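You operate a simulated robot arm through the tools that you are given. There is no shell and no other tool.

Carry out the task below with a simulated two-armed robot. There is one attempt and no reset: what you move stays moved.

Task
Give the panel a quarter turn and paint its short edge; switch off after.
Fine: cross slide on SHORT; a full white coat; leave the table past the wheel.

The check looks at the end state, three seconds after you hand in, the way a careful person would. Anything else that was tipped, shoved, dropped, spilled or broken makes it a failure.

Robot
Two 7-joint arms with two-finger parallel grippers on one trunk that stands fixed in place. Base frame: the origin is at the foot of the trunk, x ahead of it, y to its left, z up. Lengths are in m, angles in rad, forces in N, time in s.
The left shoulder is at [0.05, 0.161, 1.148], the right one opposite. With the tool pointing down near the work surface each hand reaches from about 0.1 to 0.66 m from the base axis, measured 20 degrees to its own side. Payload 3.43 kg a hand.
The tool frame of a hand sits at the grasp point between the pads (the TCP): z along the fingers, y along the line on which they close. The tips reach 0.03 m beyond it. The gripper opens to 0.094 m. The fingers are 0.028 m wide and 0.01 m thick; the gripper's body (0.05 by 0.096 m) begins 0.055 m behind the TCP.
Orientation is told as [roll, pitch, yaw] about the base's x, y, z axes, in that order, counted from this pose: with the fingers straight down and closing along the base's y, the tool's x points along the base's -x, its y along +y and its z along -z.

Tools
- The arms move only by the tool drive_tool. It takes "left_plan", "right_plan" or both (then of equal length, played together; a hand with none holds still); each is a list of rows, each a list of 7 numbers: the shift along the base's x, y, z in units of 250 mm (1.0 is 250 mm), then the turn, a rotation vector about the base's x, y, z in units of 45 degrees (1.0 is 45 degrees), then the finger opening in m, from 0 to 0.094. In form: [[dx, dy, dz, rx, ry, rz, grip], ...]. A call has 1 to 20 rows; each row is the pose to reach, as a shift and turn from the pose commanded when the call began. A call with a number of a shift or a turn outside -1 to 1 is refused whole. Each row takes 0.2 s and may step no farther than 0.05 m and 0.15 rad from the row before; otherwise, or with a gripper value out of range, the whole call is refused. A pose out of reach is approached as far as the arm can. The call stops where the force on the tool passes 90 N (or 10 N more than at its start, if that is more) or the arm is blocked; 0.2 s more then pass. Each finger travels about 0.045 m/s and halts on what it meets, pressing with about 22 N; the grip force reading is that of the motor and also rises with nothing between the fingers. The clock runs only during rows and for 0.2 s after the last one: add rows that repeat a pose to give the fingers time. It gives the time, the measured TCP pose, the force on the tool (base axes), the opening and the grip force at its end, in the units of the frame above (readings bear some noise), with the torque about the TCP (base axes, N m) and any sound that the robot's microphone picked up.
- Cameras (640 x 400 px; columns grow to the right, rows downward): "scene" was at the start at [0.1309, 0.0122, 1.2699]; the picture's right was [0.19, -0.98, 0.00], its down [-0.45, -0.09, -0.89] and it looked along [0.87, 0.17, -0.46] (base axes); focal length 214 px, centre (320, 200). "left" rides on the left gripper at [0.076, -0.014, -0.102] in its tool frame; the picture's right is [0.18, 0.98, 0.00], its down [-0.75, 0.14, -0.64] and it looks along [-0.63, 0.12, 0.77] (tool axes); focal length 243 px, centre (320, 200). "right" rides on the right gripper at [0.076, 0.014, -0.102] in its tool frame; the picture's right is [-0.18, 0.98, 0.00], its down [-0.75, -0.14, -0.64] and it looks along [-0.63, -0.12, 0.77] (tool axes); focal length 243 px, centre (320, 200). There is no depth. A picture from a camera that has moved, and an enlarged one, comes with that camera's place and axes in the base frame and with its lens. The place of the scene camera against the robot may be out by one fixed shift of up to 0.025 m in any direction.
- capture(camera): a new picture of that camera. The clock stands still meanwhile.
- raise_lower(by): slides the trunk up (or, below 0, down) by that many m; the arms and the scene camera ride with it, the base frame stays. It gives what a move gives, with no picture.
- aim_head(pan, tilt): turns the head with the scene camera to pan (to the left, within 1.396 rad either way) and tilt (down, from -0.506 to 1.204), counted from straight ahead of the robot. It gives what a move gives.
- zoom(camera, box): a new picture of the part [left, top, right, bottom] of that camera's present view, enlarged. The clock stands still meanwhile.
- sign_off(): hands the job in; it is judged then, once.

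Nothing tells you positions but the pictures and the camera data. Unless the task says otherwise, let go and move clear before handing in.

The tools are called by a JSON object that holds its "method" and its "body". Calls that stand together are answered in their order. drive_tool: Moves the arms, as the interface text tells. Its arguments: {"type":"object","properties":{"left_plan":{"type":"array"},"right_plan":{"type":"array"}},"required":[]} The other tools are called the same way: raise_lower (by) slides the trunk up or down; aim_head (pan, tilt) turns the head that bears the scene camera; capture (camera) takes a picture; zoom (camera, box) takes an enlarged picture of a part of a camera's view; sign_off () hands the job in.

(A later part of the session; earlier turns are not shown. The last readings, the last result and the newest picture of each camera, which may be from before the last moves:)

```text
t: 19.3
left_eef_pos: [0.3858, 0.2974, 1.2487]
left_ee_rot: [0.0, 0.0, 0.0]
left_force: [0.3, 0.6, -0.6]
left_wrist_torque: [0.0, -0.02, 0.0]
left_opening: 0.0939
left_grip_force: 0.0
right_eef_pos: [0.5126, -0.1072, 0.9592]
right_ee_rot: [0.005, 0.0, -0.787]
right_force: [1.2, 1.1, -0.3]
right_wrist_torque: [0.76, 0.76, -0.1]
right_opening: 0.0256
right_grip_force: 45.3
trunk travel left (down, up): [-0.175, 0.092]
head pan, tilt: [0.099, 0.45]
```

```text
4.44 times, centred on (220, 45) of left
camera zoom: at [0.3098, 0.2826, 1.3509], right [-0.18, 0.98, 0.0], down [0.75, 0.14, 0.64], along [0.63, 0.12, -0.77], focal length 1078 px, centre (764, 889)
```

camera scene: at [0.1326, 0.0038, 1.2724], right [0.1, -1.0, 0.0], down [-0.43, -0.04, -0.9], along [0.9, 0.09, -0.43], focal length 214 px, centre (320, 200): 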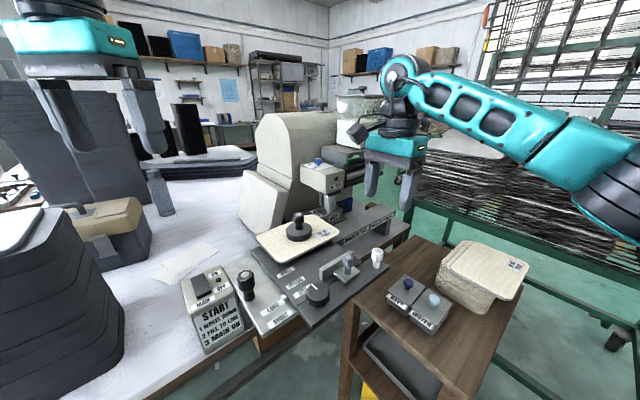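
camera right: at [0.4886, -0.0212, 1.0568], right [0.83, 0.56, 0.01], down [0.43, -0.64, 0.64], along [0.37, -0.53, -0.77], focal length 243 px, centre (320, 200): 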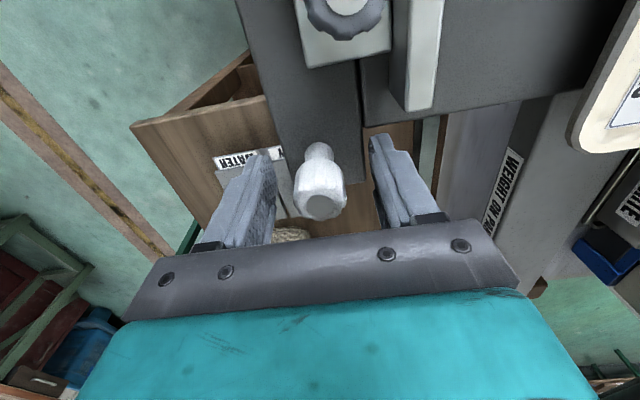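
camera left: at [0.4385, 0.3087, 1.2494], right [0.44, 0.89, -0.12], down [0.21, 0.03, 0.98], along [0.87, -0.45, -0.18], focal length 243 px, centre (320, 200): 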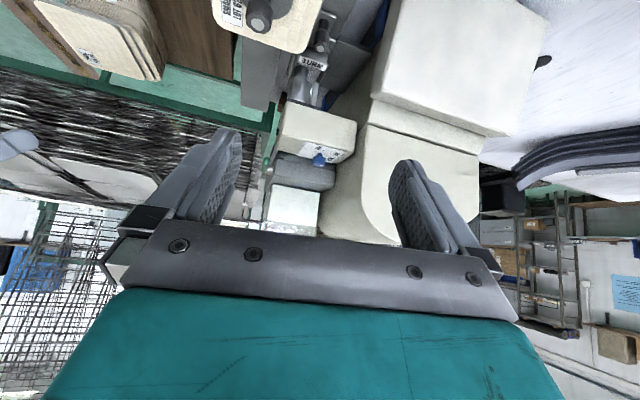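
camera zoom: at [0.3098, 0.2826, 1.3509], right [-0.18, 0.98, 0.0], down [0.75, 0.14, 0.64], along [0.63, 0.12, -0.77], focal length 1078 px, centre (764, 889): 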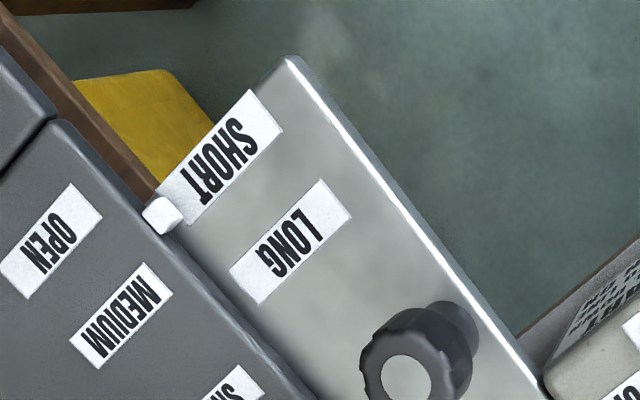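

{"method": "drive_tool", "body": {"right_plan": [[0, 0, 0, 0, 0, 0, 0.02], [0, 0, 0, 0, 0, 0, 0.02], [-0.006, -0.006, 0, 0, 0, 0, 0.02], [-0.006, -0.006, 0, 0, 0, 0, 0.02], [-0.006, -0.006, 0, 0, 0, 0, 0.02]]}}

{"method": "zoom", "body": {"camera": "left", "box": [160, 0, 280, 90]}}

{"method": "zoom", "body": {"camera": "scene", "box": [285, 285, 325, 315]}}

```text
t: 20.5
left_eef_pos: [0.3861, 0.2993, 1.2488]
left_ee_rot: [-0.001, 0.0, 0.0]
left_force: [0.0, 0.2, 0.8]
left_wrist_torque: [-0.01, -0.02, 0.01]
left_opening: 0.0939
left_grip_force: 0.1
right_eef_pos: [0.5123, -0.1074, 0.9588]
right_ee_rot: [0.007, -0.003, -0.786]
right_force: [16.3, 10.6, 12.5]
right_wrist_torque: [0.58, 0.22, 0.02]
right_opening: 0.0253
right_grip_force: 45.0
trunk travel left (down, up): [-0.175, 0.092]
head pan, tilt: [0.099, 0.45]
```

```text
4.44 times, centred on (220, 45) of left
camera zoom: at [0.3104, 0.284, 1.3504], right [-0.18, 0.98, 0.0], down [0.75, 0.14, 0.64], along [0.63, 0.12, -0.77], focal length 1078 px, centre (764, 889)
```

zoom: 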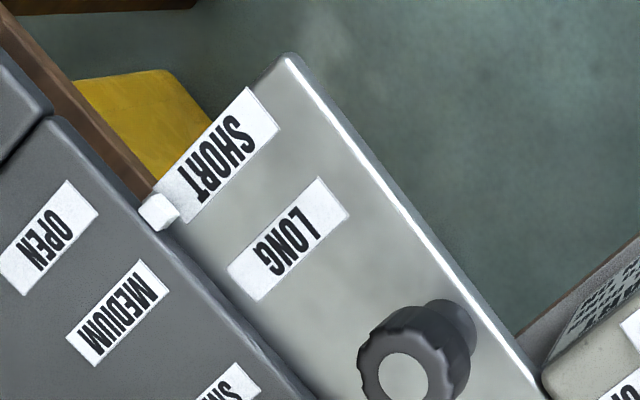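

```text
13.33 times, centred on (305, 300) of scene
camera zoom: at [0.1335, 0.0051, 1.2724], right [0.1, -1.0, 0.0], down [-0.43, -0.04, -0.9], along [0.9, 0.09, -0.44], focal length 2860 px, centre (520, -1133)
```

zoom: 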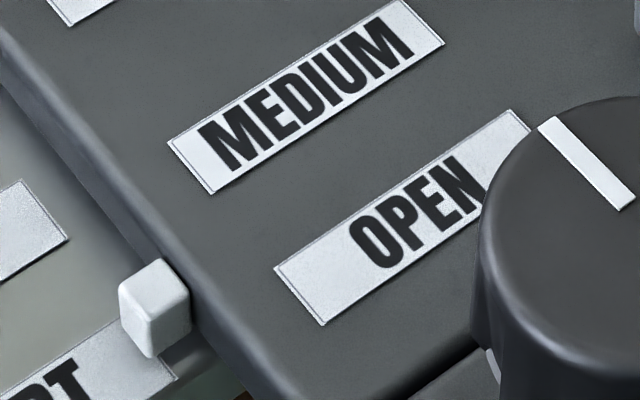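

The slide has reached its end stop with the pin on SHORT. I'll ease off, open the fingers and lift clear.

{"method": "drive_tool", "body": {"right_plan": [[0.008, 0.008, 0, 0, 0, 0, 0.02], [0.012, 0.012, 0, 0, 0, 0, 0.04], [0.012, 0.012, 0, 0, 0, 0, 0.06], [0.012, 0.012, 0, 0, 0, 0, 0.06], [0.012, 0.012, 0.1, 0, 0, 0, 0.06], [0.012, 0.012, 0.25, 0, 0, 0, 0.06], [0.012, 0.012, 0.4, 0, 0, 0, 0.06], [0.012, 0.012, 0.55, 0, 0, 0, 0.06]]}}

{"method": "zoom", "body": {"camera": "scene", "box": [220, 190, 440, 340]}}

{"method": "capture", "body": {"camera": "right"}}

{"method": "zoom", "body": {"camera": "left", "box": [100, 0, 340, 160]}}

```text
t: 22.3
left_eef_pos: [0.3847, 0.2976, 1.249]
left_ee_rot: [0.0, -0.001, 0.001]
left_force: [-1.0, 0.5, -0.4]
left_wrist_torque: [0.0, 0.0, 0.02]
left_opening: 0.0941
left_grip_force: 0.1
right_eef_pos: [0.5126, -0.1054, 1.0967]
right_ee_rot: [0.0, 0.0, -0.786]
right_force: [-0.2, -0.1, 0.0]
right_wrist_torque: [0.0, 0.02, 0.02]
right_opening: 0.06
right_grip_force: 0.0
trunk travel left (down, up): [-0.175, 0.092]
head pan, tilt: [0.099, 0.45]
```

```text
2.67 times, centred on (330, 265) of scene
camera zoom: at [0.1324, 0.004, 1.2724], right [0.1, -0.99, 0.0], down [-0.43, -0.04, -0.9], along [0.9, 0.09, -0.43], focal length 572 px, centre (293, 27)
```

zoom: 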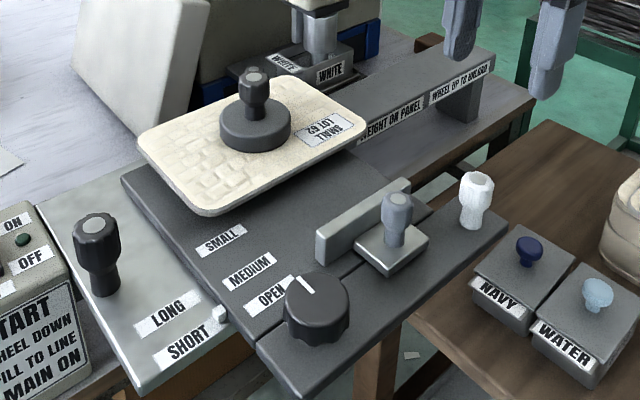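

```text
taken
camera right: at [0.4687, -0.0409, 1.2004], right [0.83, 0.56, 0.0], down [0.43, -0.63, 0.64], along [0.36, -0.53, -0.77], focal length 243 px, centre (320, 200)
```

right: 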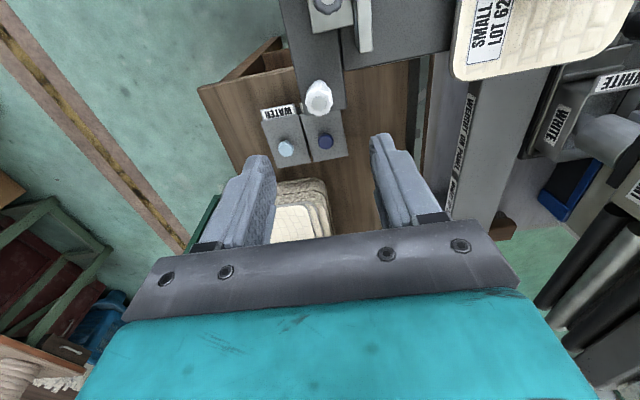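

```text
2.50 times, centred on (220, 80) of left
camera zoom: at [0.3093, 0.2828, 1.3509], right [-0.18, 0.98, 0.0], down [0.75, 0.14, 0.64], along [0.63, 0.12, -0.77], focal length 606 px, centre (570, 500)
```

zoom: 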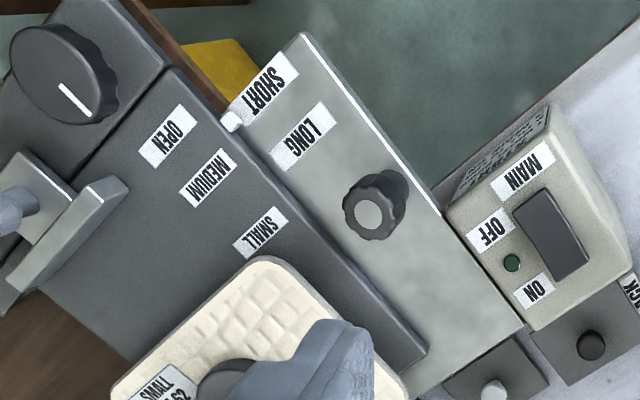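

The cross slide is on SHORT. Next comes the panel's quarter turn. I'll park the right hand to the side and bring the left hand over for a clear look at the weight and panel.

{"method": "drive_tool", "body": {"left_plan": [[0.02, -0.1, -0.03, 0, 0, 0, 0.094], [0.04, -0.2, -0.06, 0, 0, 0, 0.094], [0.06, -0.3, -0.09, 0, 0, 0, 0.094], [0.08, -0.4, -0.12, 0, 0, 0, 0.094], [0.1, -0.48, -0.15, 0, 0, 0, 0.094]], "right_plan": [[-0.06, -0.12, 0.05, 0, 0, 0, 0.06], [-0.12, -0.24, 0.1, 0, 0, 0, 0.06], [-0.18, -0.36, 0.15, 0, 0, 0, 0.06], [-0.24, -0.48, 0.2, 0, 0, 0, 0.06], [-0.3, -0.6, 0.25, 0, 0, 0, 0.06]]}}

{"method": "capture", "body": {"camera": "left"}}

{"method": "zoom", "body": {"camera": "left", "box": [200, 40, 400, 240]}}

{"method": "zoom", "body": {"camera": "scene", "box": [250, 195, 350, 275]}}

```text
t: 23.5
left_eef_pos: [0.4116, 0.1786, 1.2124]
left_ee_rot: [0.0, -0.001, 0.002]
left_force: [0.7, -0.2, 0.5]
left_wrist_torque: [0.02, 0.01, 0.0]
left_opening: 0.094
left_grip_force: 0.1
right_eef_pos: [0.4405, -0.256, 1.155]
right_ee_rot: [0.003, 0.0, -0.783]
right_force: [-0.6, 0.3, 0.3]
right_wrist_torque: [0.07, 0.02, 0.02]
right_opening: 0.0597
right_grip_force: 0.1
trunk travel left (down, up): [-0.175, 0.092]
head pan, tilt: [0.099, 0.45]
```

```text
taken
camera left: at [0.3358, 0.1639, 1.3139], right [-0.19, 0.98, 0.0], down [0.75, 0.14, 0.64], along [0.63, 0.12, -0.77], focal length 243 px, centre (320, 200)
```

left: 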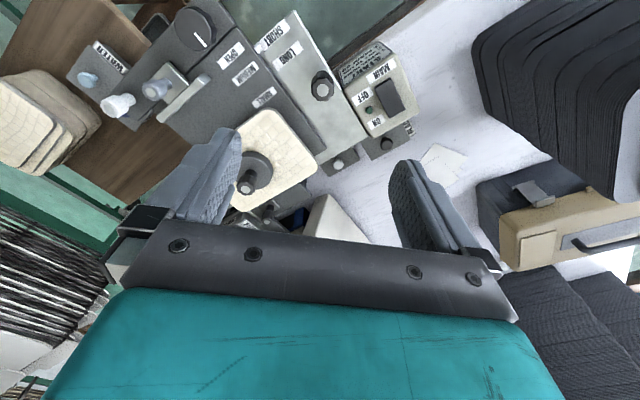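

```text
2.00 times, centred on (300, 140) of left
camera zoom: at [0.3358, 0.1639, 1.3139], right [-0.19, 0.98, 0.0], down [0.75, 0.14, 0.64], along [0.63, 0.12, -0.77], focal length 485 px, centre (360, 320)
```

zoom: 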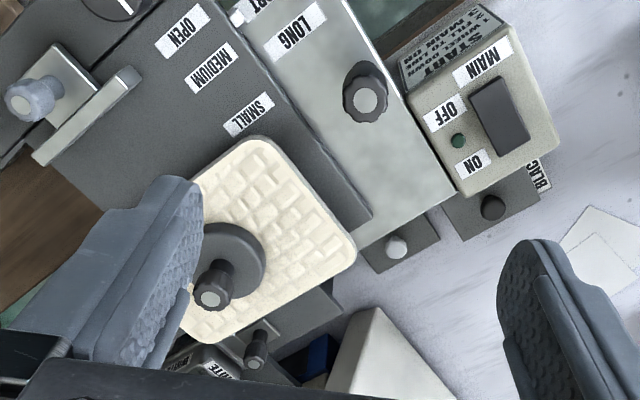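

```text
5.00 times, centred on (300, 235) of scene
camera zoom: at [0.1325, 0.0035, 1.2724], right [0.1, -1.0, 0.0], down [-0.43, -0.04, -0.9], along [0.9, 0.09, -0.43], focal length 1072 px, centre (420, 25)
```

zoom: 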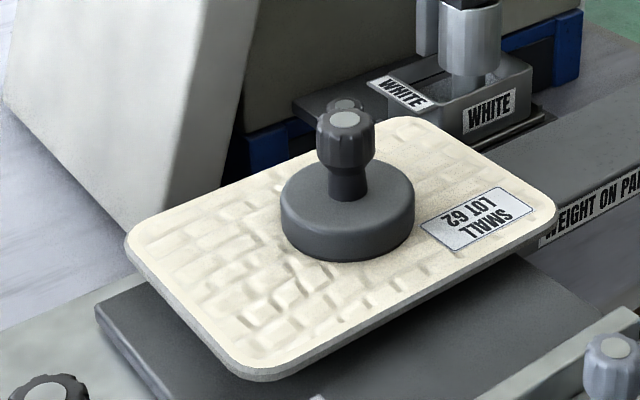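

The weight knob's cap is at (0.601, 0.087, 0.99). I'll bring the left hand above it, yawed +45° so I can turn it a full 90° clockwise.

{"method": "drive_tool", "body": {"left_plan": [[0.108, -0.052, -0.03, 0, 0, 0.143, 0.08], [0.216, -0.105, -0.06, 0, 0, 0.286, 0.07], [0.325, -0.157, -0.12, 0, 0, 0.429, 0.06], [0.433, -0.209, -0.2, 0, 0, 0.571, 0.06], [0.541, -0.261, -0.3, 0, 0, 0.714, 0.06], [0.65, -0.314, -0.38, 0, 0, 0.857, 0.06], [0.758, -0.366, -0.45, 0, 0, 1.0, 0.06], [0.758, -0.366, -0.45, 0, 0, 1.0, 0.06]]}}

{"method": "capture", "body": {"camera": "left"}}

{"method": "zoom", "body": {"camera": "scene", "box": [240, 150, 370, 260]}}

```text
t: 25.3
left_eef_pos: [0.5098, 0.1751, 1.0882]
left_ee_rot: [-0.002, 0.0, 0.789]
left_force: [-0.2, -0.5, 0.2]
left_wrist_torque: [0.04, 0.01, -0.01]
left_opening: 0.0599
left_grip_force: 0.0
left hand out of reach, approached as far as the arm can: row 2, 3, 4, 5, 6, 7, 8
right_eef_pos: [0.4406, -0.2565, 1.156]
right_ee_rot: [0.002, 0.0, -0.786]
right_force: [-1.0, 0.1, 0.2]
right_wrist_torque: [0.03, -0.02, 0.01]
right_opening: 0.0601
right_grip_force: 0.0
trunk travel left (down, up): [-0.175, 0.092]
head pan, tilt: [0.099, 0.45]
```

```text
taken
camera left: at [0.4657, 0.1117, 1.1909], right [-0.83, 0.56, 0.0], down [0.43, 0.63, 0.64], along [0.36, 0.53, -0.77], focal length 243 px, centre (320, 200)
```

left: 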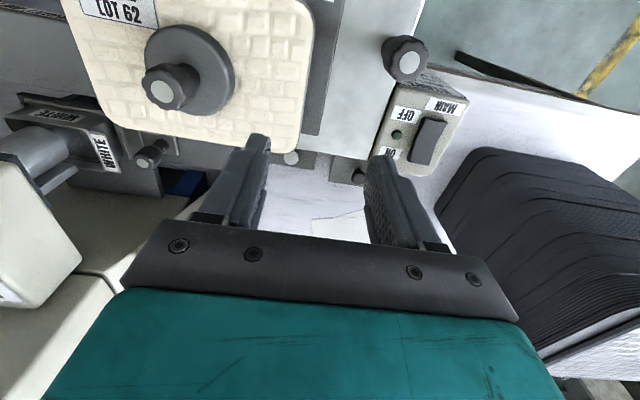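

```text
3.64 times, centred on (305, 205) of scene
camera zoom: at [0.1327, 0.0038, 1.2724], right [0.1, -1.0, 0.0], down [-0.43, -0.04, -0.9], along [0.9, 0.09, -0.44], focal length 780 px, centre (374, 182)
```

zoom: 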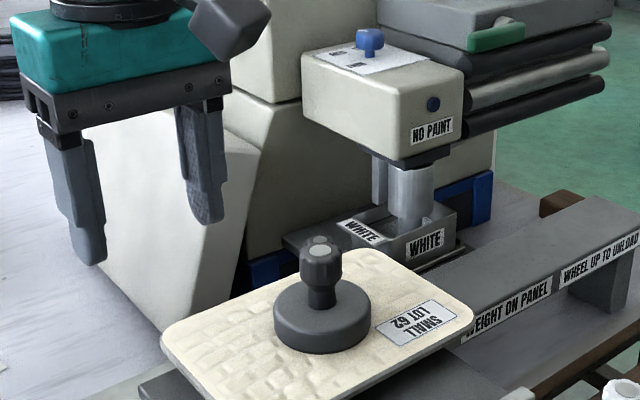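

The left arm stopped short because of its own reach limits on that path at that height. The knob's location is confirmed at (0.601, 0.089). I'll try again from here at a lower height.

{"method": "drive_tool", "body": {"left_plan": [[0.0, 0.0, -0.12, 0, 0, 0, 0.06], [0.09, -0.087, -0.12, 0, 0, 0, 0.06], [0.18, -0.174, -0.12, 0, 0, 0, 0.06], [0.27, -0.26, -0.12, 0, 0, 0, 0.06], [0.365, -0.346, -0.12, 0, 0, 0, 0.06], [0.365, -0.346, -0.12, 0, 0, 0, 0.06]]}}

{"method": "capture", "body": {"camera": "left"}}

```text
t: 26.7
left_eef_pos: [0.5073, 0.1713, 1.0535]
left_ee_rot: [0.0, 0.001, 0.787]
left_force: [-0.5, 0.2, -1.1]
left_wrist_torque: [0.02, 0.0, -0.01]
left_opening: 0.06
left_grip_force: 0.0
left hand out of reach, approached as far as the arm can: row 2, 3, 4, 5, 6
right_eef_pos: [0.4404, -0.2562, 1.1559]
right_ee_rot: [0.002, 0.001, -0.786]
right_force: [-0.4, -0.2, 0.3]
right_wrist_torque: [-0.03, 0.0, 0.0]
right_opening: 0.0601
right_grip_force: 0.1
trunk travel left (down, up): [-0.175, 0.092]
head pan, tilt: [0.099, 0.45]
```

```text
taken
camera left: at [0.4634, 0.1074, 1.1566], right [-0.83, 0.56, 0.0], down [0.43, 0.63, 0.64], along [0.36, 0.53, -0.77], focal length 243 px, centre (320, 200)
```

left: 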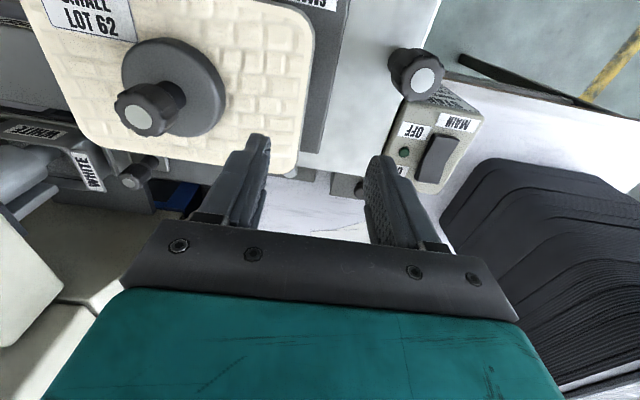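

The yaw +45° posture is what limits the left arm here. I'll turn back toward yaw 0 and approach again.

{"method": "drive_tool", "body": {"left_plan": [[0.0, 0.0, 0.05, 0, 0, -0.18, 0.06], [0.0, 0.0, 0.05, 0, 0, -0.36, 0.06], [0.0, 0.0, 0.05, 0, 0, -0.54, 0.06], [0.0, 0.0, 0.05, 0, 0, -0.72, 0.06], [0.0, 0.0, 0.05, 0, 0, -0.9, 0.06], [0.05, -0.05, 0.05, 0, 0, -1.0, 0.06], [0.15, -0.14, 0.05, 0, 0, -1.0, 0.06], [0.26, -0.23, 0.05, 0, 0, -1.0, 0.06], [0.37, -0.33, 0.05, 0, 0, -1.0, 0.06], [0.37, -0.33, 0.05, 0, 0, -1.0, 0.06]]}}

{"method": "capture", "body": {"camera": "left"}}

```text
t: 28.9
left_eef_pos: [0.5081, 0.1737, 1.0666]
left_ee_rot: [0.0, -0.002, 0.001]
left_force: [-0.5, 0.1, -0.2]
left_wrist_torque: [-0.03, -0.02, -0.02]
left_opening: 0.0597
left_grip_force: 0.0
left hand out of reach, approached as far as the arm can: row 6, 7, 8, 9, 10
right_eef_pos: [0.4407, -0.2561, 1.156]
right_ee_rot: [0.002, 0.0, -0.786]
right_force: [1.0, 0.4, -0.2]
right_wrist_torque: [-0.01, 0.03, -0.03]
right_opening: 0.06
right_grip_force: 0.0
trunk travel left (down, up): [-0.175, 0.092]
head pan, tilt: [0.099, 0.45]
```

```text
taken
camera left: at [0.4318, 0.1581, 1.1696], right [-0.19, 0.98, 0.0], down [0.75, 0.14, 0.64], along [0.63, 0.12, -0.77], focal length 243 px, centre (320, 200)
```

left: 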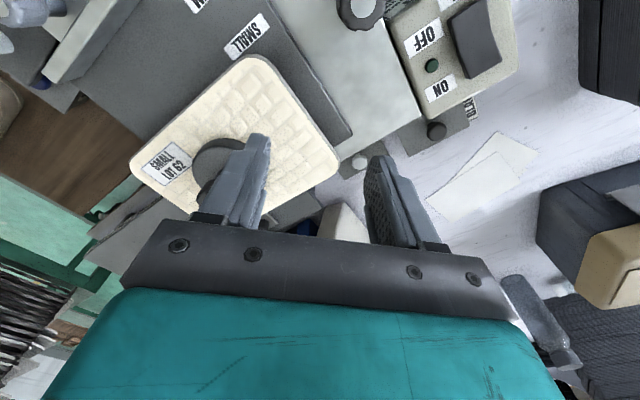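

The left arm is still blocked moving inward at yaw 0, so some joint limit is active. I'll try an inward yaw (−45°), which should suit the left arm better.

{"method": "drive_tool", "body": {"left_plan": [[0.0, 0.0, 0.05, 0, 0, -0.18, 0.06], [0.0, 0.0, 0.05, 0, 0, -0.36, 0.06], [0.0, 0.0, 0.05, 0, 0, -0.54, 0.06], [0.0, 0.0, 0.05, 0, 0, -0.72, 0.06], [0.0, 0.0, 0.05, 0, 0, -0.9, 0.06], [0.05, -0.05, 0.05, 0, 0, -1.0, 0.06], [0.15, -0.14, 0.05, 0, 0, -1.0, 0.06], [0.26, -0.23, 0.05, 0, 0, -1.0, 0.06], [0.37, -0.33, 0.05, 0, 0, -1.0, 0.06], [0.37, -0.33, 0.05, 0, 0, -1.0, 0.06]]}}

{"method": "capture", "body": {"camera": "scene"}}

```text
t: 31.1
left_eef_pos: [0.5089, 0.1748, 1.0753]
left_ee_rot: [0.0, -0.003, -0.786]
left_force: [0.3, -0.4, 0.3]
left_wrist_torque: [0.0, 0.01, 0.0]
left_opening: 0.06
left_grip_force: 0.1
left hand out of reach, approached as far as the arm can: row 6, 7, 8, 9, 10
right_eef_pos: [0.4406, -0.2554, 1.1559]
right_ee_rot: [0.0, 0.001, -0.787]
right_force: [0.2, -1.0, 0.1]
right_wrist_torque: [-0.01, 0.03, 0.02]
right_opening: 0.0601
right_grip_force: 0.1
trunk travel left (down, up): [-0.175, 0.092]
head pan, tilt: [0.099, 0.45]
```

```text
taken
camera scene: at [0.1326, 0.0038, 1.2724], right [0.1, -1.0, 0.0], down [-0.43, -0.04, -0.9], along [0.9, 0.09, -0.44], focal length 214 px, centre (320, 200)
```

scene: 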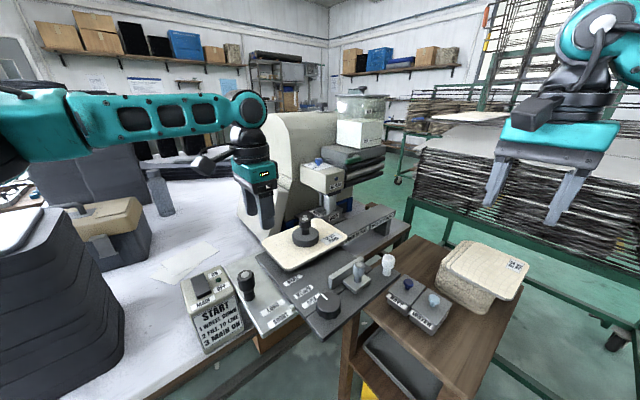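

Yaw isn't the cause. I'll probe which direction is blocked with small moves.

{"method": "drive_tool", "body": {"left_plan": [[0.08, 0, 0, 0, 0, 0, 0.06], [0.16, 0, 0, 0, 0, 0, 0.06], [0.24, 0, 0, 0, 0, 0, 0.06], [0.24, 0, 0, 0, 0, 0, 0.06]]}}

{"method": "drive_tool", "body": {"left_plan": [[0, -0.08, 0, 0, 0, 0, 0.06], [0, -0.16, 0, 0, 0, 0, 0.06], [0, -0.24, 0, 0, 0, 0, 0.06], [0, -0.24, 0, 0, 0, 0, 0.06]]}}

```text
t: 32.1
left_eef_pos: [0.5302, 0.1991, 1.0752]
left_ee_rot: [-0.003, -0.001, -0.787]
left_force: [0.2, -0.1, 0.6]
left_wrist_torque: [0.0, 0.02, 0.01]
left_opening: 0.0599
left_grip_force: 0.1
left hand out of reach, approached as far as the arm can: row 1, 2, 3, 4
right_eef_pos: [0.4403, -0.2555, 1.1559]
right_ee_rot: [0.002, 0.0, -0.784]
right_force: [0.1, -0.8, -0.1]
right_wrist_torque: [0.0, -0.01, 0.03]
right_opening: 0.06
right_grip_force: 0.0
trunk travel left (down, up): [-0.175, 0.092]
head pan, tilt: [0.099, 0.45]
```

```text
t: 33.1
left_eef_pos: [0.5017, 0.1669, 1.074]
left_ee_rot: [0.0, -0.002, -0.784]
left_force: [-0.1, -0.2, -0.2]
left_wrist_torque: [0.02, 0.04, -0.01]
left_opening: 0.0598
left_grip_force: 0.2
left hand out of reach, approached as far as the arm can: row 1, 2, 3, 4
right_eef_pos: [0.4401, -0.2559, 1.1561]
right_ee_rot: [0.001, 0.0, -0.784]
right_force: [-0.3, 0.2, -0.2]
right_wrist_torque: [-0.02, 0.0, -0.03]
right_opening: 0.0598
right_grip_force: 0.1
trunk travel left (down, up): [-0.175, 0.092]
head pan, tilt: [0.099, 0.45]
```

The boundary acts as if the elbow is stuck outward. The right arm got inside after passing through a pitched posture, so I'll mirror that path with the left: pitch forward, come inward close to the body, then straighten.

{"method": "drive_tool", "body": {"left_plan": [[-0.04, 0, 0.0, -0.044, -0.106, 0.12, 0.06], [-0.09, 0, 0.0, -0.087, -0.211, 0.239, 0.06], [-0.14, 0, 0.0, -0.131, -0.317, 0.359, 0.06], [-0.19, 0, 0.0, -0.175, -0.423, 0.479, 0.06], [-0.24, 0, 0.0, -0.218, -0.528, 0.598, 0.06], [-0.3, 0, 0.0, -0.262, -0.634, 0.718, 0.06], [-0.36, 0, 0.0, -0.305, -0.739, 0.837, 0.06], [-0.4, 0, 0.0, -0.349, -0.845, 0.957, 0.06], [-0.45, -0.1, 0.0, -0.349, -0.845, 0.957, 0.06], [-0.5, -0.2, 0.0, -0.349, -0.845, 0.957, 0.06], [-0.58, -0.3, -0.03, -0.349, -0.845, 0.957, 0.06], [-0.65, -0.4, -0.06, -0.349, -0.845, 0.957, 0.06], [-0.69, -0.47, -0.09, -0.349, -0.845, 0.957, 0.06]]}}

{"method": "capture", "body": {"camera": "scene"}}

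```text
t: 35.9
left_eef_pos: [0.3536, 0.0928, 1.065]
left_ee_rot: [-0.001, -0.7, 0.002]
left_force: [0.1, -0.4, 0.1]
left_wrist_torque: [0.01, -0.03, 0.0]
left_opening: 0.06
left_grip_force: 0.1
left hand out of reach, approached as far as the arm can: row 12, 13
right_eef_pos: [0.4403, -0.2561, 1.1564]
right_ee_rot: [0.002, 0.002, -0.785]
right_force: [-0.4, -0.2, -0.5]
right_wrist_torque: [-0.02, -0.01, -0.03]
right_opening: 0.0599
right_grip_force: 0.2
trunk travel left (down, up): [-0.175, 0.092]
head pan, tilt: [0.099, 0.45]
```

```text
taken
camera scene: at [0.133, 0.004, 1.2723], right [0.1, -1.0, 0.0], down [-0.43, -0.04, -0.9], along [0.9, 0.09, -0.44], focal length 214 px, centre (320, 200)
```

scene: 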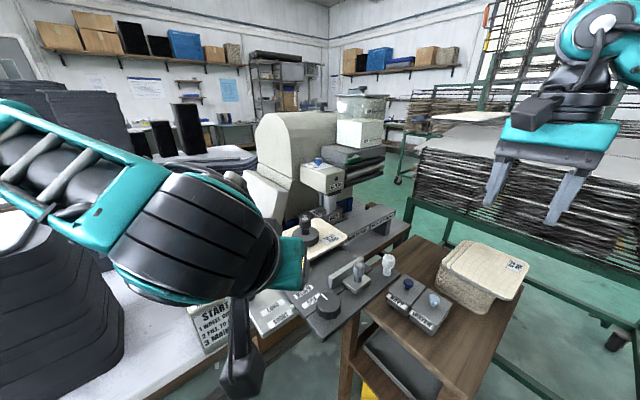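

{"method": "drive_tool", "body": {"left_plan": [[0.15, 0, 0.05, 0, 0, 0, 0.06], [0.3, 0, 0.1, 0, 0, 0, 0.06], [0.45, 0, 0.12, 0, 0, 0, 0.06], [0.6, 0, 0.12, 0, 0, 0, 0.06], [0.75, 0, 0.12, 0, 0, 0, 0.06], [0.85, 0, 0.12, 0, 0, 0, 0.06]]}}

{"method": "capture", "body": {"camera": "scene"}}

```text
t: 37.3
left_eef_pos: [0.5537, 0.1137, 1.0965]
left_ee_rot: [-0.002, -0.702, -0.002]
left_force: [-0.4, 0.0, -0.1]
left_wrist_torque: [0.0, -0.03, 0.01]
left_opening: 0.06
left_grip_force: 0.0
left hand out of reach, approached as far as the arm can: row 4, 5, 6
right_eef_pos: [0.4411, -0.2547, 1.1566]
right_ee_rot: [0.002, 0.0, -0.786]
right_force: [0.0, -0.3, -0.6]
right_wrist_torque: [-0.04, -0.02, 0.01]
right_opening: 0.0602
right_grip_force: 0.0
trunk travel left (down, up): [-0.175, 0.092]
head pan, tilt: [0.099, 0.45]
```

```text
taken
camera scene: at [0.1325, 0.0038, 1.2724], right [0.1, -1.0, 0.0], down [-0.43, -0.04, -0.9], along [0.9, 0.09, -0.44], focal length 214 px, centre (320, 200)
```

scene: 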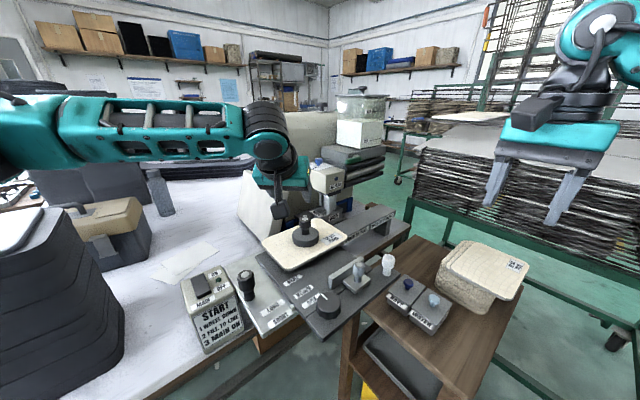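

The left wrist remains limited inward. I'll retreat the left arm and test whether the right arm can reach the weight knob instead.

{"method": "drive_tool", "body": {"left_plan": [[-0.08, 0.12, 0.07, 0, 0.15, 0, 0.06], [-0.17, 0.24, 0.14, 0, 0.3, 0, 0.06], [-0.26, 0.36, 0.2, 0, 0.45, 0, 0.06], [-0.35, 0.48, 0.26, 0, 0.6, 0, 0.06], [-0.44, 0.61, 0.33, 0, 0.75, 0, 0.06], [-0.535, 0.745, 0.414, 0, 0.891, 0, 0.06]]}}

{"method": "drive_tool", "body": {"right_plan": [[0.05, 0.15, -0.05, 0, 0, 0, 0.06], [0.1, 0.3, -0.1, 0, 0, 0, 0.06], [0.15, 0.45, -0.15, 0, 0, 0, 0.06], [0.2, 0.6, -0.2, 0, 0, 0, 0.06], [0.28, 0.75, -0.2, 0, 0, 0, 0.06], [0.36, 0.88, -0.2, 0, 0, 0, 0.06], [0.44, 1.0, -0.2, 0, 0, 0, 0.06]]}}

{"method": "capture", "body": {"camera": "scene"}}

```text
t: 38.7
left_eef_pos: [0.4181, 0.2988, 1.1994]
left_ee_rot: [-0.001, 0.0, -0.003]
left_force: [-0.2, -0.5, 0.3]
left_wrist_torque: [-0.02, 0.0, -0.03]
left_opening: 0.06
left_grip_force: 0.0
right_eef_pos: [0.4404, -0.2566, 1.1559]
right_ee_rot: [0.002, -0.001, -0.786]
right_force: [0.2, -0.3, 0.0]
right_wrist_torque: [-0.01, 0.01, 0.0]
right_opening: 0.0599
right_grip_force: 0.0
trunk travel left (down, up): [-0.175, 0.092]
head pan, tilt: [0.099, 0.45]
```

```text
t: 40.3
left_eef_pos: [0.4192, 0.2972, 1.1981]
left_ee_rot: [0.0, -0.004, 0.0]
left_force: [0.1, 0.9, -0.2]
left_wrist_torque: [0.0, 0.03, 0.02]
left_opening: 0.06
left_grip_force: 0.0
right_eef_pos: [0.5483, -0.0056, 1.1067]
right_ee_rot: [0.0, -0.001, -0.785]
right_force: [0.0, 0.3, 0.4]
right_wrist_torque: [0.03, 0.0, 0.02]
right_opening: 0.06
right_grip_force: 0.1
trunk travel left (down, up): [-0.175, 0.092]
head pan, tilt: [0.099, 0.45]
```

```text
taken
camera scene: at [0.1326, 0.0044, 1.2723], right [0.1, -0.99, 0.0], down [-0.43, -0.04, -0.9], along [0.9, 0.09, -0.44], focal length 214 px, centre (320, 200)
```

scene: 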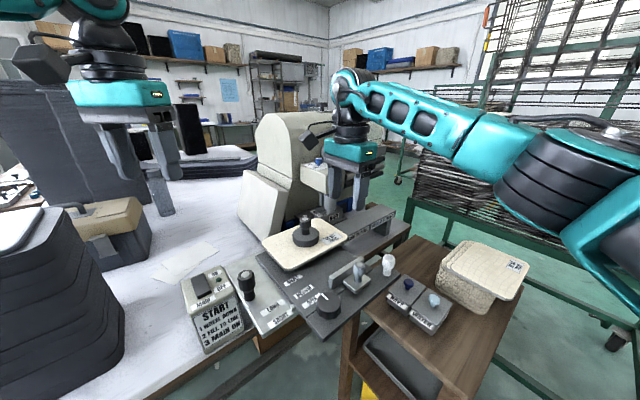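

The right arm goes inward without trouble. I'll continue to directly above the weight knob.

{"method": "drive_tool", "body": {"right_plan": [[0.07, 0.125, -0.06, 0, 0, 0, 0.06], [0.14, 0.25, -0.12, 0, 0, 0, 0.06], [0.212, 0.376, -0.188, 0, 0, 0, 0.06], [0.212, 0.376, -0.188, 0, 0, 0, 0.06]]}}

{"method": "capture", "body": {"camera": "right"}}

{"method": "zoom", "body": {"camera": "scene", "box": [240, 150, 380, 270]}}

```text
t: 41.3
left_eef_pos: [0.4194, 0.2974, 1.199]
left_ee_rot: [0.002, 0.0, 0.0]
left_force: [0.2, 0.6, -0.1]
left_wrist_torque: [-0.01, 0.02, -0.02]
left_opening: 0.0595
left_grip_force: 0.1
right_eef_pos: [0.5634, 0.058, 1.0707]
right_ee_rot: [0.0, 0.001, -0.786]
right_force: [-0.2, -0.1, 0.0]
right_wrist_torque: [0.01, 0.0, 0.0]
right_opening: 0.0601
right_grip_force: 0.2
right hand out of reach, approached as far as the arm can: row 2, 3, 4
trunk travel left (down, up): [-0.175, 0.092]
head pan, tilt: [0.099, 0.45]
```

```text
taken
camera right: at [0.5192, 0.1219, 1.1737], right [0.83, 0.56, 0.0], down [0.43, -0.63, 0.64], along [0.36, -0.53, -0.77], focal length 243 px, centre (320, 200)
```

right: 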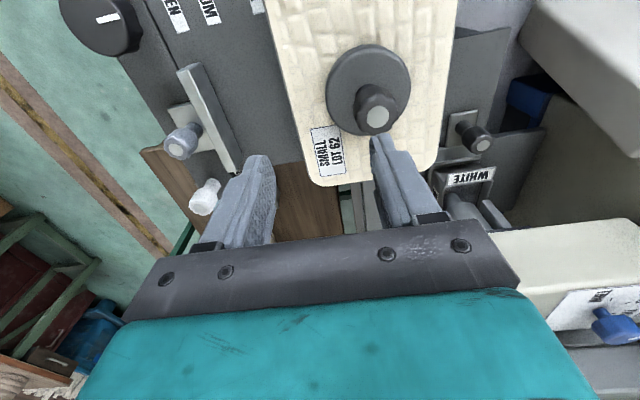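

```text
3.33 times, centred on (310, 210) of scene
camera zoom: at [0.1329, 0.0031, 1.2723], right [0.1, -1.0, 0.0], down [-0.43, -0.04, -0.9], along [0.9, 0.09, -0.44], focal length 715 px, centre (353, 167)
```

zoom: 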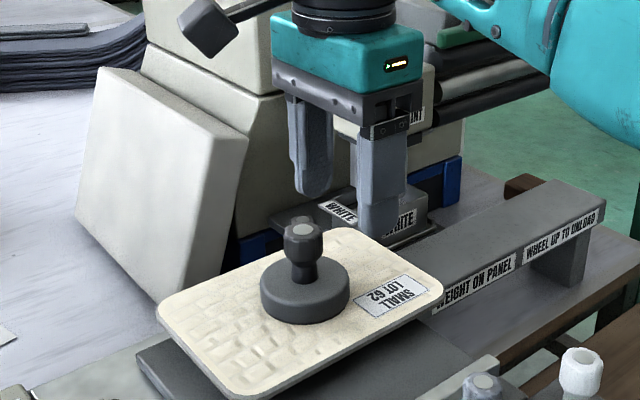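

The right arm gets within 5 cm but is at full stretch. The left shoulder is better placed if its elbow posture opens up. I'll pull the right arm back, extend the left arm forward first to straighten the elbow, then sweep inward.

{"method": "drive_tool", "body": {"right_plan": [[-0.1, -0.18, 0.05, 0, 0, 0, 0.06], [-0.2, -0.36, 0.1, 0, 0, 0, 0.06], [-0.3, -0.54, 0.15, 0, 0, 0, 0.06], [-0.38, -0.72, 0.2, 0, 0, 0, 0.06], [-0.44, -0.88, 0.25, 0, 0, 0, 0.06], [-0.5, -1.0, 0.3, 0, 0, 0, 0.06]]}}

{"method": "drive_tool", "body": {"left_plan": [[0.15, 0, -0.08, 0, 0, 0, 0.06], [0.3, 0, -0.16, 0, 0, 0, 0.06], [0.45, 0, -0.24, 0, 0, 0, 0.06], [0.6, 0, -0.32, 0, 0, 0, 0.06], [0.75, 0, -0.4, 0, 0, 0, 0.06], [0.88, 0, -0.45, 0, 0, 0, 0.06]]}}

{"method": "capture", "body": {"camera": "scene"}}

```text
refused: row 1 steps farther than a row can; nothing moved
```

```text
t: 42.7
left_eef_pos: [0.5803, 0.3091, 1.0856]
left_ee_rot: [-0.001, -0.001, 0.0]
left_force: [0.3, -0.1, 0.0]
left_wrist_torque: [-0.02, 0.04, 0.01]
left_opening: 0.06
left_grip_force: 0.0
left hand out of reach, approached as far as the arm can: row 5, 6
right_eef_pos: [0.562, 0.0594, 1.0699]
right_ee_rot: [0.002, 0.0, -0.785]
right_force: [0.8, -0.2, -0.5]
right_wrist_torque: [0.04, 0.0, -0.02]
right_opening: 0.06
right_grip_force: 0.1
trunk travel left (down, up): [-0.175, 0.092]
head pan, tilt: [0.099, 0.45]
```

```text
taken
camera scene: at [0.133, 0.004, 1.2723], right [0.1, -1.0, 0.0], down [-0.43, -0.04, -0.9], along [0.9, 0.09, -0.44], focal length 214 px, centre (320, 200)
```

scene: 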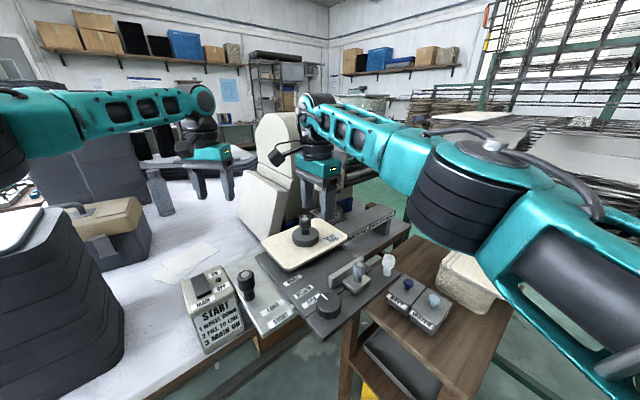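

The right retreat was refused because its step size was too large, so I'll redo it with smaller steps. The left arm is now extended forward and I'll sweep it inward after that.

{"method": "drive_tool", "body": {"right_plan": [[-0.07, -0.16, 0.04, 0, 0, 0, 0.06], [-0.14, -0.32, 0.08, 0, 0, 0, 0.06], [-0.21, -0.48, 0.12, 0, 0, 0, 0.06], [-0.28, -0.64, 0.16, 0, 0, 0, 0.06], [-0.35, -0.8, 0.2, 0, 0, 0, 0.06], [-0.42, -0.96, 0.24, 0, 0, 0, 0.06]]}}

{"method": "drive_tool", "body": {"left_plan": [[0, -0.15, -0.02, 0, 0, 0, 0.06], [0, -0.3, -0.04, 0, 0, 0, 0.06], [0, -0.45, -0.06, 0, 0, 0, 0.06], [0, -0.6, -0.08, 0, 0, 0, 0.06], [0, -0.75, -0.08, 0, 0, 0, 0.06], [0.05, -0.88, -0.08, 0, 0, 0, 0.06]]}}

{"method": "capture", "body": {"camera": "scene"}}

```text
t: 44.1
left_eef_pos: [0.5805, 0.3084, 1.0869]
left_ee_rot: [0.001, -0.004, 0.0]
left_force: [0.1, 0.1, 0.4]
left_wrist_torque: [0.04, 0.0, 0.03]
left_opening: 0.06
left_grip_force: 0.0
right_eef_pos: [0.4576, -0.1806, 1.1308]
right_ee_rot: [0.002, 0.0, -0.786]
right_force: [0.0, -0.2, -0.6]
right_wrist_torque: [0.03, -0.02, 0.0]
right_opening: 0.06
right_grip_force: 0.0
trunk travel left (down, up): [-0.175, 0.092]
head pan, tilt: [0.099, 0.45]
```

```text
t: 45.5
left_eef_pos: [0.5099, 0.1748, 1.0634]
left_ee_rot: [0.0, -0.004, 0.0]
left_force: [0.0, 0.0, -0.1]
left_wrist_torque: [-0.01, -0.01, 0.0]
left_opening: 0.0601
left_grip_force: 0.0
left hand out of reach, approached as far as the arm can: row 1, 2, 3, 4, 5, 6
right_eef_pos: [0.4589, -0.1805, 1.1315]
right_ee_rot: [0.001, 0.0, -0.786]
right_force: [0.2, 0.2, -0.3]
right_wrist_torque: [0.04, -0.01, 0.03]
right_opening: 0.0599
right_grip_force: 0.1
trunk travel left (down, up): [-0.175, 0.092]
head pan, tilt: [0.099, 0.45]
```

```text
taken
camera scene: at [0.1325, 0.0036, 1.2724], right [0.1, -1.0, 0.0], down [-0.43, -0.04, -0.9], along [0.9, 0.09, -0.43], focal length 214 px, centre (320, 200)
```

scene: 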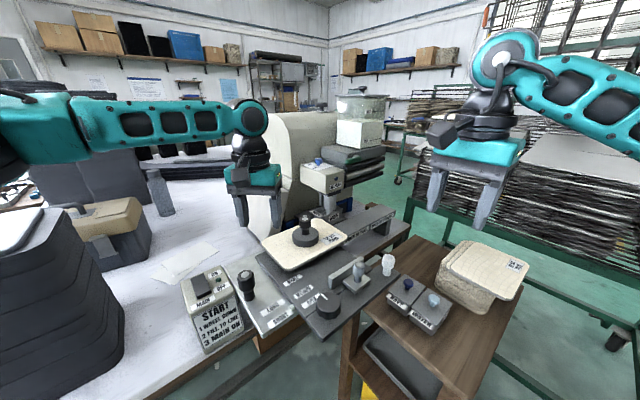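

The left arm keeps sliding along the same boundary. I'll turn the head to look at its posture directly.

{"method": "aim_head", "body": {"pan": 0.9, "tilt": 0.25}}

{"method": "capture", "body": {"camera": "scene"}}

{"method": "aim_head", "body": {"pan": -0.9, "tilt": 0.25}}

{"method": "capture", "body": {"camera": "scene"}}

```text
t: 46.6
left_eef_pos: [0.5091, 0.174, 1.0619]
left_ee_rot: [0.0, -0.001, 0.001]
left_force: [0.0, 0.6, -1.9]
left_wrist_torque: [-0.01, 0.0, 0.02]
left_opening: 0.0598
left_grip_force: 0.0
right_eef_pos: [0.458, -0.179, 1.132]
right_ee_rot: [0.003, -0.002, -0.786]
right_force: [0.6, -0.2, 0.3]
right_wrist_torque: [-0.01, 0.05, 0.02]
right_opening: 0.0598
right_grip_force: 0.1
trunk travel left (down, up): [-0.175, 0.092]
head pan, tilt: [0.901, 0.25]
```

```text
taken
camera scene: at [0.0993, 0.0678, 1.291], right [0.78, -0.62, 0.0], down [-0.15, -0.19, -0.97], along [0.6, 0.76, -0.25], focal length 214 px, centre (320, 200)
```

scene: 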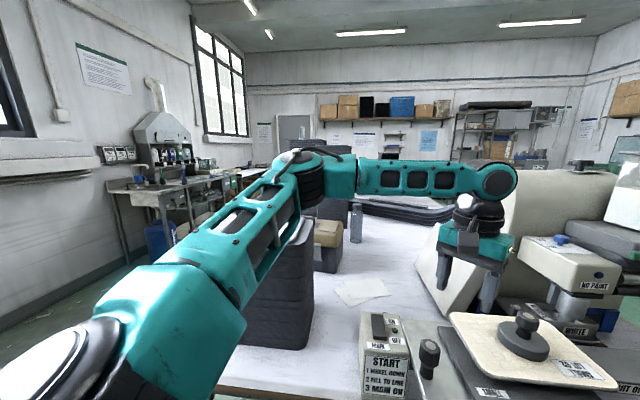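

```text
t: 48.4
left_eef_pos: [0.5085, 0.1752, 1.0614]
left_ee_rot: [-0.001, -0.001, -0.001]
left_force: [-0.3, -1.0, 0.1]
left_wrist_torque: [0.01, 0.03, -0.01]
left_opening: 0.0599
left_grip_force: 0.0
right_eef_pos: [0.4578, -0.1793, 1.132]
right_ee_rot: [0.002, -0.001, -0.786]
right_force: [0.2, 0.1, 0.1]
right_wrist_torque: [0.0, 0.02, -0.03]
right_opening: 0.0603
right_grip_force: 0.1
trunk travel left (down, up): [-0.175, 0.092]
head pan, tilt: [-0.901, 0.25]
```

```text
taken
camera scene: at [0.0993, -0.0784, 1.291], right [-0.78, -0.62, 0.0], down [-0.15, 0.19, -0.97], along [0.6, -0.76, -0.25], focal length 214 px, centre (320, 200)
```

scene: 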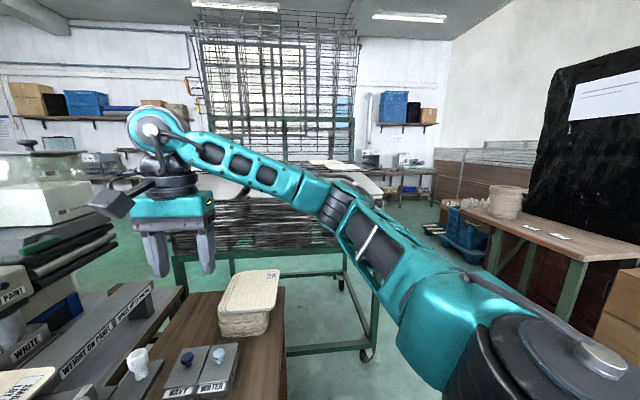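

The dark rotary on the strip is the only control with no scale, only a pointer, and it sits on the cross slide in easy reach. It may index the panel's turntable. I'll retract the left hand and bring the right hand above that dial at about (0.397, 0.019, 0.955).

{"method": "aim_head", "body": {"pan": 0.1, "tilt": 0.5}}

{"method": "drive_tool", "body": {"left_plan": [[-0.06, 0.08, 0.1, 0, 0, 0, 0.06], [-0.13, 0.18, 0.2, 0, 0, 0, 0.06], [-0.19, 0.27, 0.3, 0, 0, 0, 0.06], [-0.25, 0.36, 0.4, 0, 0, 0, 0.06], [-0.31, 0.44, 0.48, 0, 0, 0, 0.06], [-0.354, 0.5, 0.555, 0, 0, 0, 0.06]], "right_plan": [[-0.04, 0.13, -0.02, 0, 0, 0, 0.08], [-0.08, 0.26, -0.05, 0, 0, 0, 0.08], [-0.12, 0.4, -0.1, 0, 0, 0, 0.08], [-0.16, 0.53, -0.17, 0, 0, 0, 0.08], [-0.2, 0.66, -0.24, 0, 0, 0, 0.08], [-0.244, 0.792, -0.32, 0, 0, 0, 0.08]]}}

{"method": "capture", "body": {"camera": "right"}}

{"method": "capture", "body": {"camera": "scene"}}

{"method": "capture", "body": {"camera": "left"}}

```text
t: 49.7
left_eef_pos: [0.5087, 0.1752, 1.062]
left_ee_rot: [-0.002, -0.002, -0.001]
left_force: [0.5, 0.6, 0.6]
left_wrist_torque: [0.02, 0.03, -0.03]
left_opening: 0.06
left_grip_force: 0.2
right_eef_pos: [0.4581, -0.1804, 1.1306]
right_ee_rot: [0.003, 0.0, -0.786]
right_force: [0.3, -0.1, -0.5]
right_wrist_torque: [0.02, -0.03, -0.01]
right_opening: 0.0599
right_grip_force: 0.1
trunk travel left (down, up): [-0.175, 0.092]
head pan, tilt: [0.099, 0.499]
```

```text
t: 51.1
left_eef_pos: [0.4206, 0.2994, 1.2044]
left_ee_rot: [0.0, -0.002, -0.003]
left_force: [-0.7, 0.3, -1.1]
left_wrist_torque: [0.0, 0.01, 0.03]
left_opening: 0.0602
left_grip_force: 0.0
right_eef_pos: [0.3948, 0.0173, 1.0516]
right_ee_rot: [0.003, -0.001, -0.789]
right_force: [-0.3, -0.2, -0.1]
right_wrist_torque: [0.03, 0.01, 0.03]
right_opening: 0.08
right_grip_force: 0.1
trunk travel left (down, up): [-0.175, 0.092]
head pan, tilt: [0.099, 0.499]
```

```text
taken
camera right: at [0.3523, 0.0825, 1.1535], right [0.83, 0.56, 0.0], down [0.43, -0.63, 0.64], along [0.36, -0.53, -0.77], focal length 243 px, centre (320, 200)
```

right: 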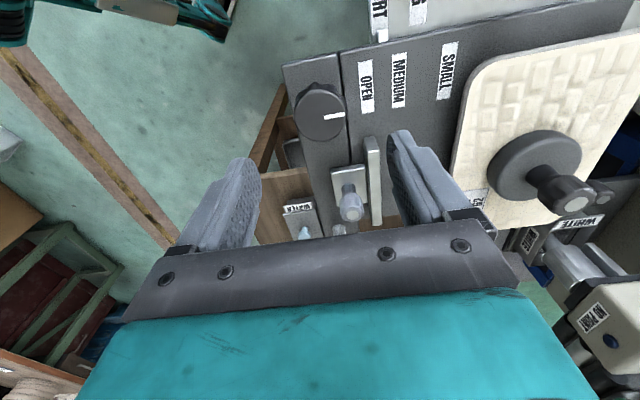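

```text
taken
camera scene: at [0.1315, 0.0041, 1.2679], right [0.1, -0.99, 0.0], down [-0.48, -0.05, -0.88], along [0.87, 0.09, -0.48], focal length 214 px, centre (320, 200)
```

scene: 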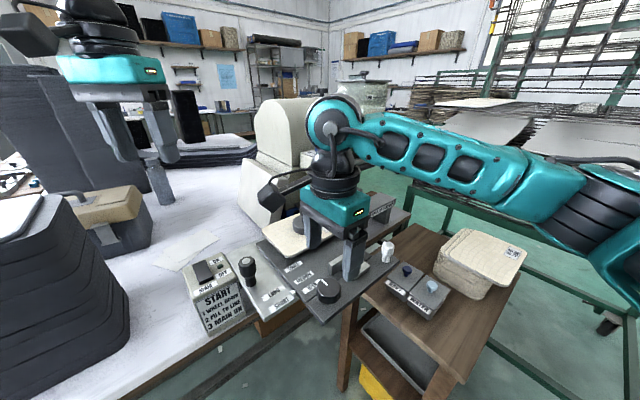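

```text
taken
camera left: at [0.3448, 0.2847, 1.3072], right [-0.18, 0.98, 0.0], down [0.75, 0.14, 0.64], along [0.63, 0.12, -0.77], focal length 243 px, centre (320, 200)
```

left: 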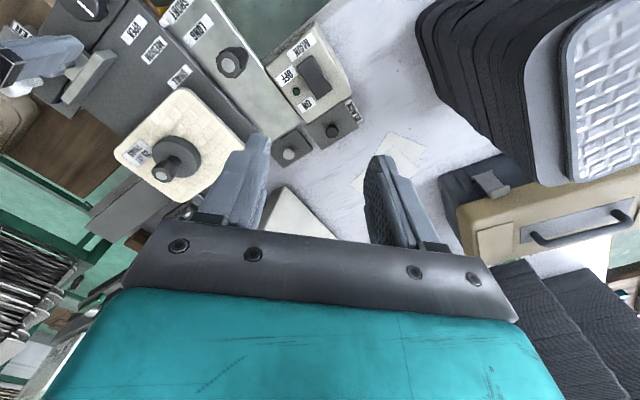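

The dial's centre is at (0.392, 0.021). I'll descend around it with the fingers open at 8 cm.

{"method": "drive_tool", "body": {"right_plan": [[-0.009, 0.015, -0.1, 0, 0, 0, 0.08], [-0.009, 0.015, -0.2, 0, 0, 0, 0.08], [-0.009, 0.015, -0.28, 0, 0, 0, 0.08], [-0.009, 0.015, -0.34, 0, 0, 0, 0.08], [-0.009, 0.015, -0.37, 0, 0, 0, 0.08], [-0.009, 0.015, -0.37, 0, 0, 0, 0.08]]}}

{"method": "capture", "body": {"camera": "right"}}

{"method": "zoom", "body": {"camera": "scene", "box": [260, 220, 400, 330]}}

```text
t: 52.5
left_eef_pos: [0.4212, 0.2988, 1.2056]
left_ee_rot: [-0.001, -0.002, 0.0]
left_force: [-0.2, -0.6, -0.7]
left_wrist_torque: [-0.02, 0.0, -0.01]
left_opening: 0.0601
left_grip_force: 0.1
right_eef_pos: [0.395, 0.0202, 0.958]
right_ee_rot: [0.002, -0.001, -0.787]
right_force: [-0.6, -0.3, -0.6]
right_wrist_torque: [0.02, 0.0, -0.02]
right_opening: 0.08
right_grip_force: 0.1
trunk travel left (down, up): [-0.175, 0.092]
head pan, tilt: [0.099, 0.499]
```

```text
taken
camera right: at [0.3509, 0.0849, 1.0607], right [0.83, 0.56, 0.0], down [0.43, -0.63, 0.64], along [0.36, -0.53, -0.77], focal length 243 px, centre (320, 200)
```

right: 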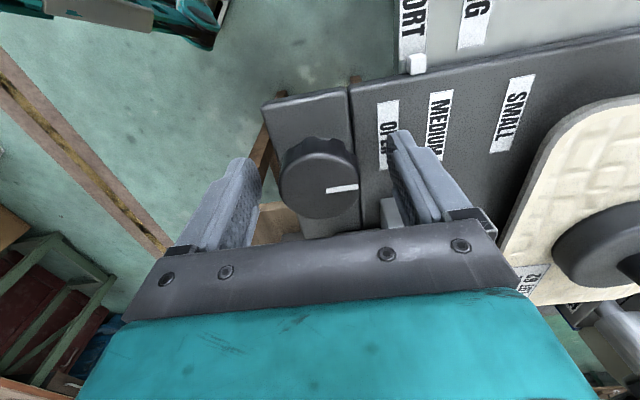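

```text
3.64 times, centred on (330, 275) of scene
camera zoom: at [0.1317, 0.0037, 1.2679], right [0.1, -1.0, 0.0], down [-0.48, -0.05, -0.88], along [0.87, 0.09, -0.48], focal length 780 px, centre (284, -73)
```

zoom: 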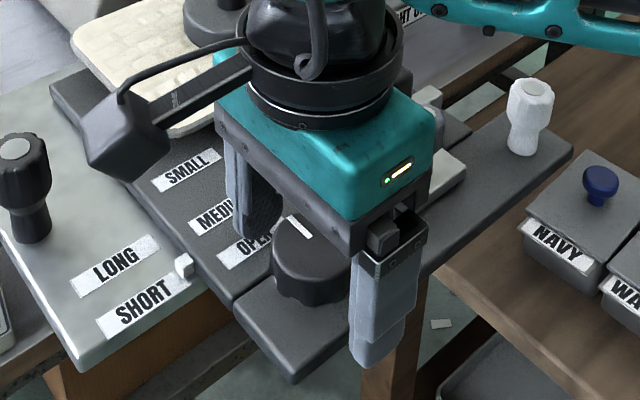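

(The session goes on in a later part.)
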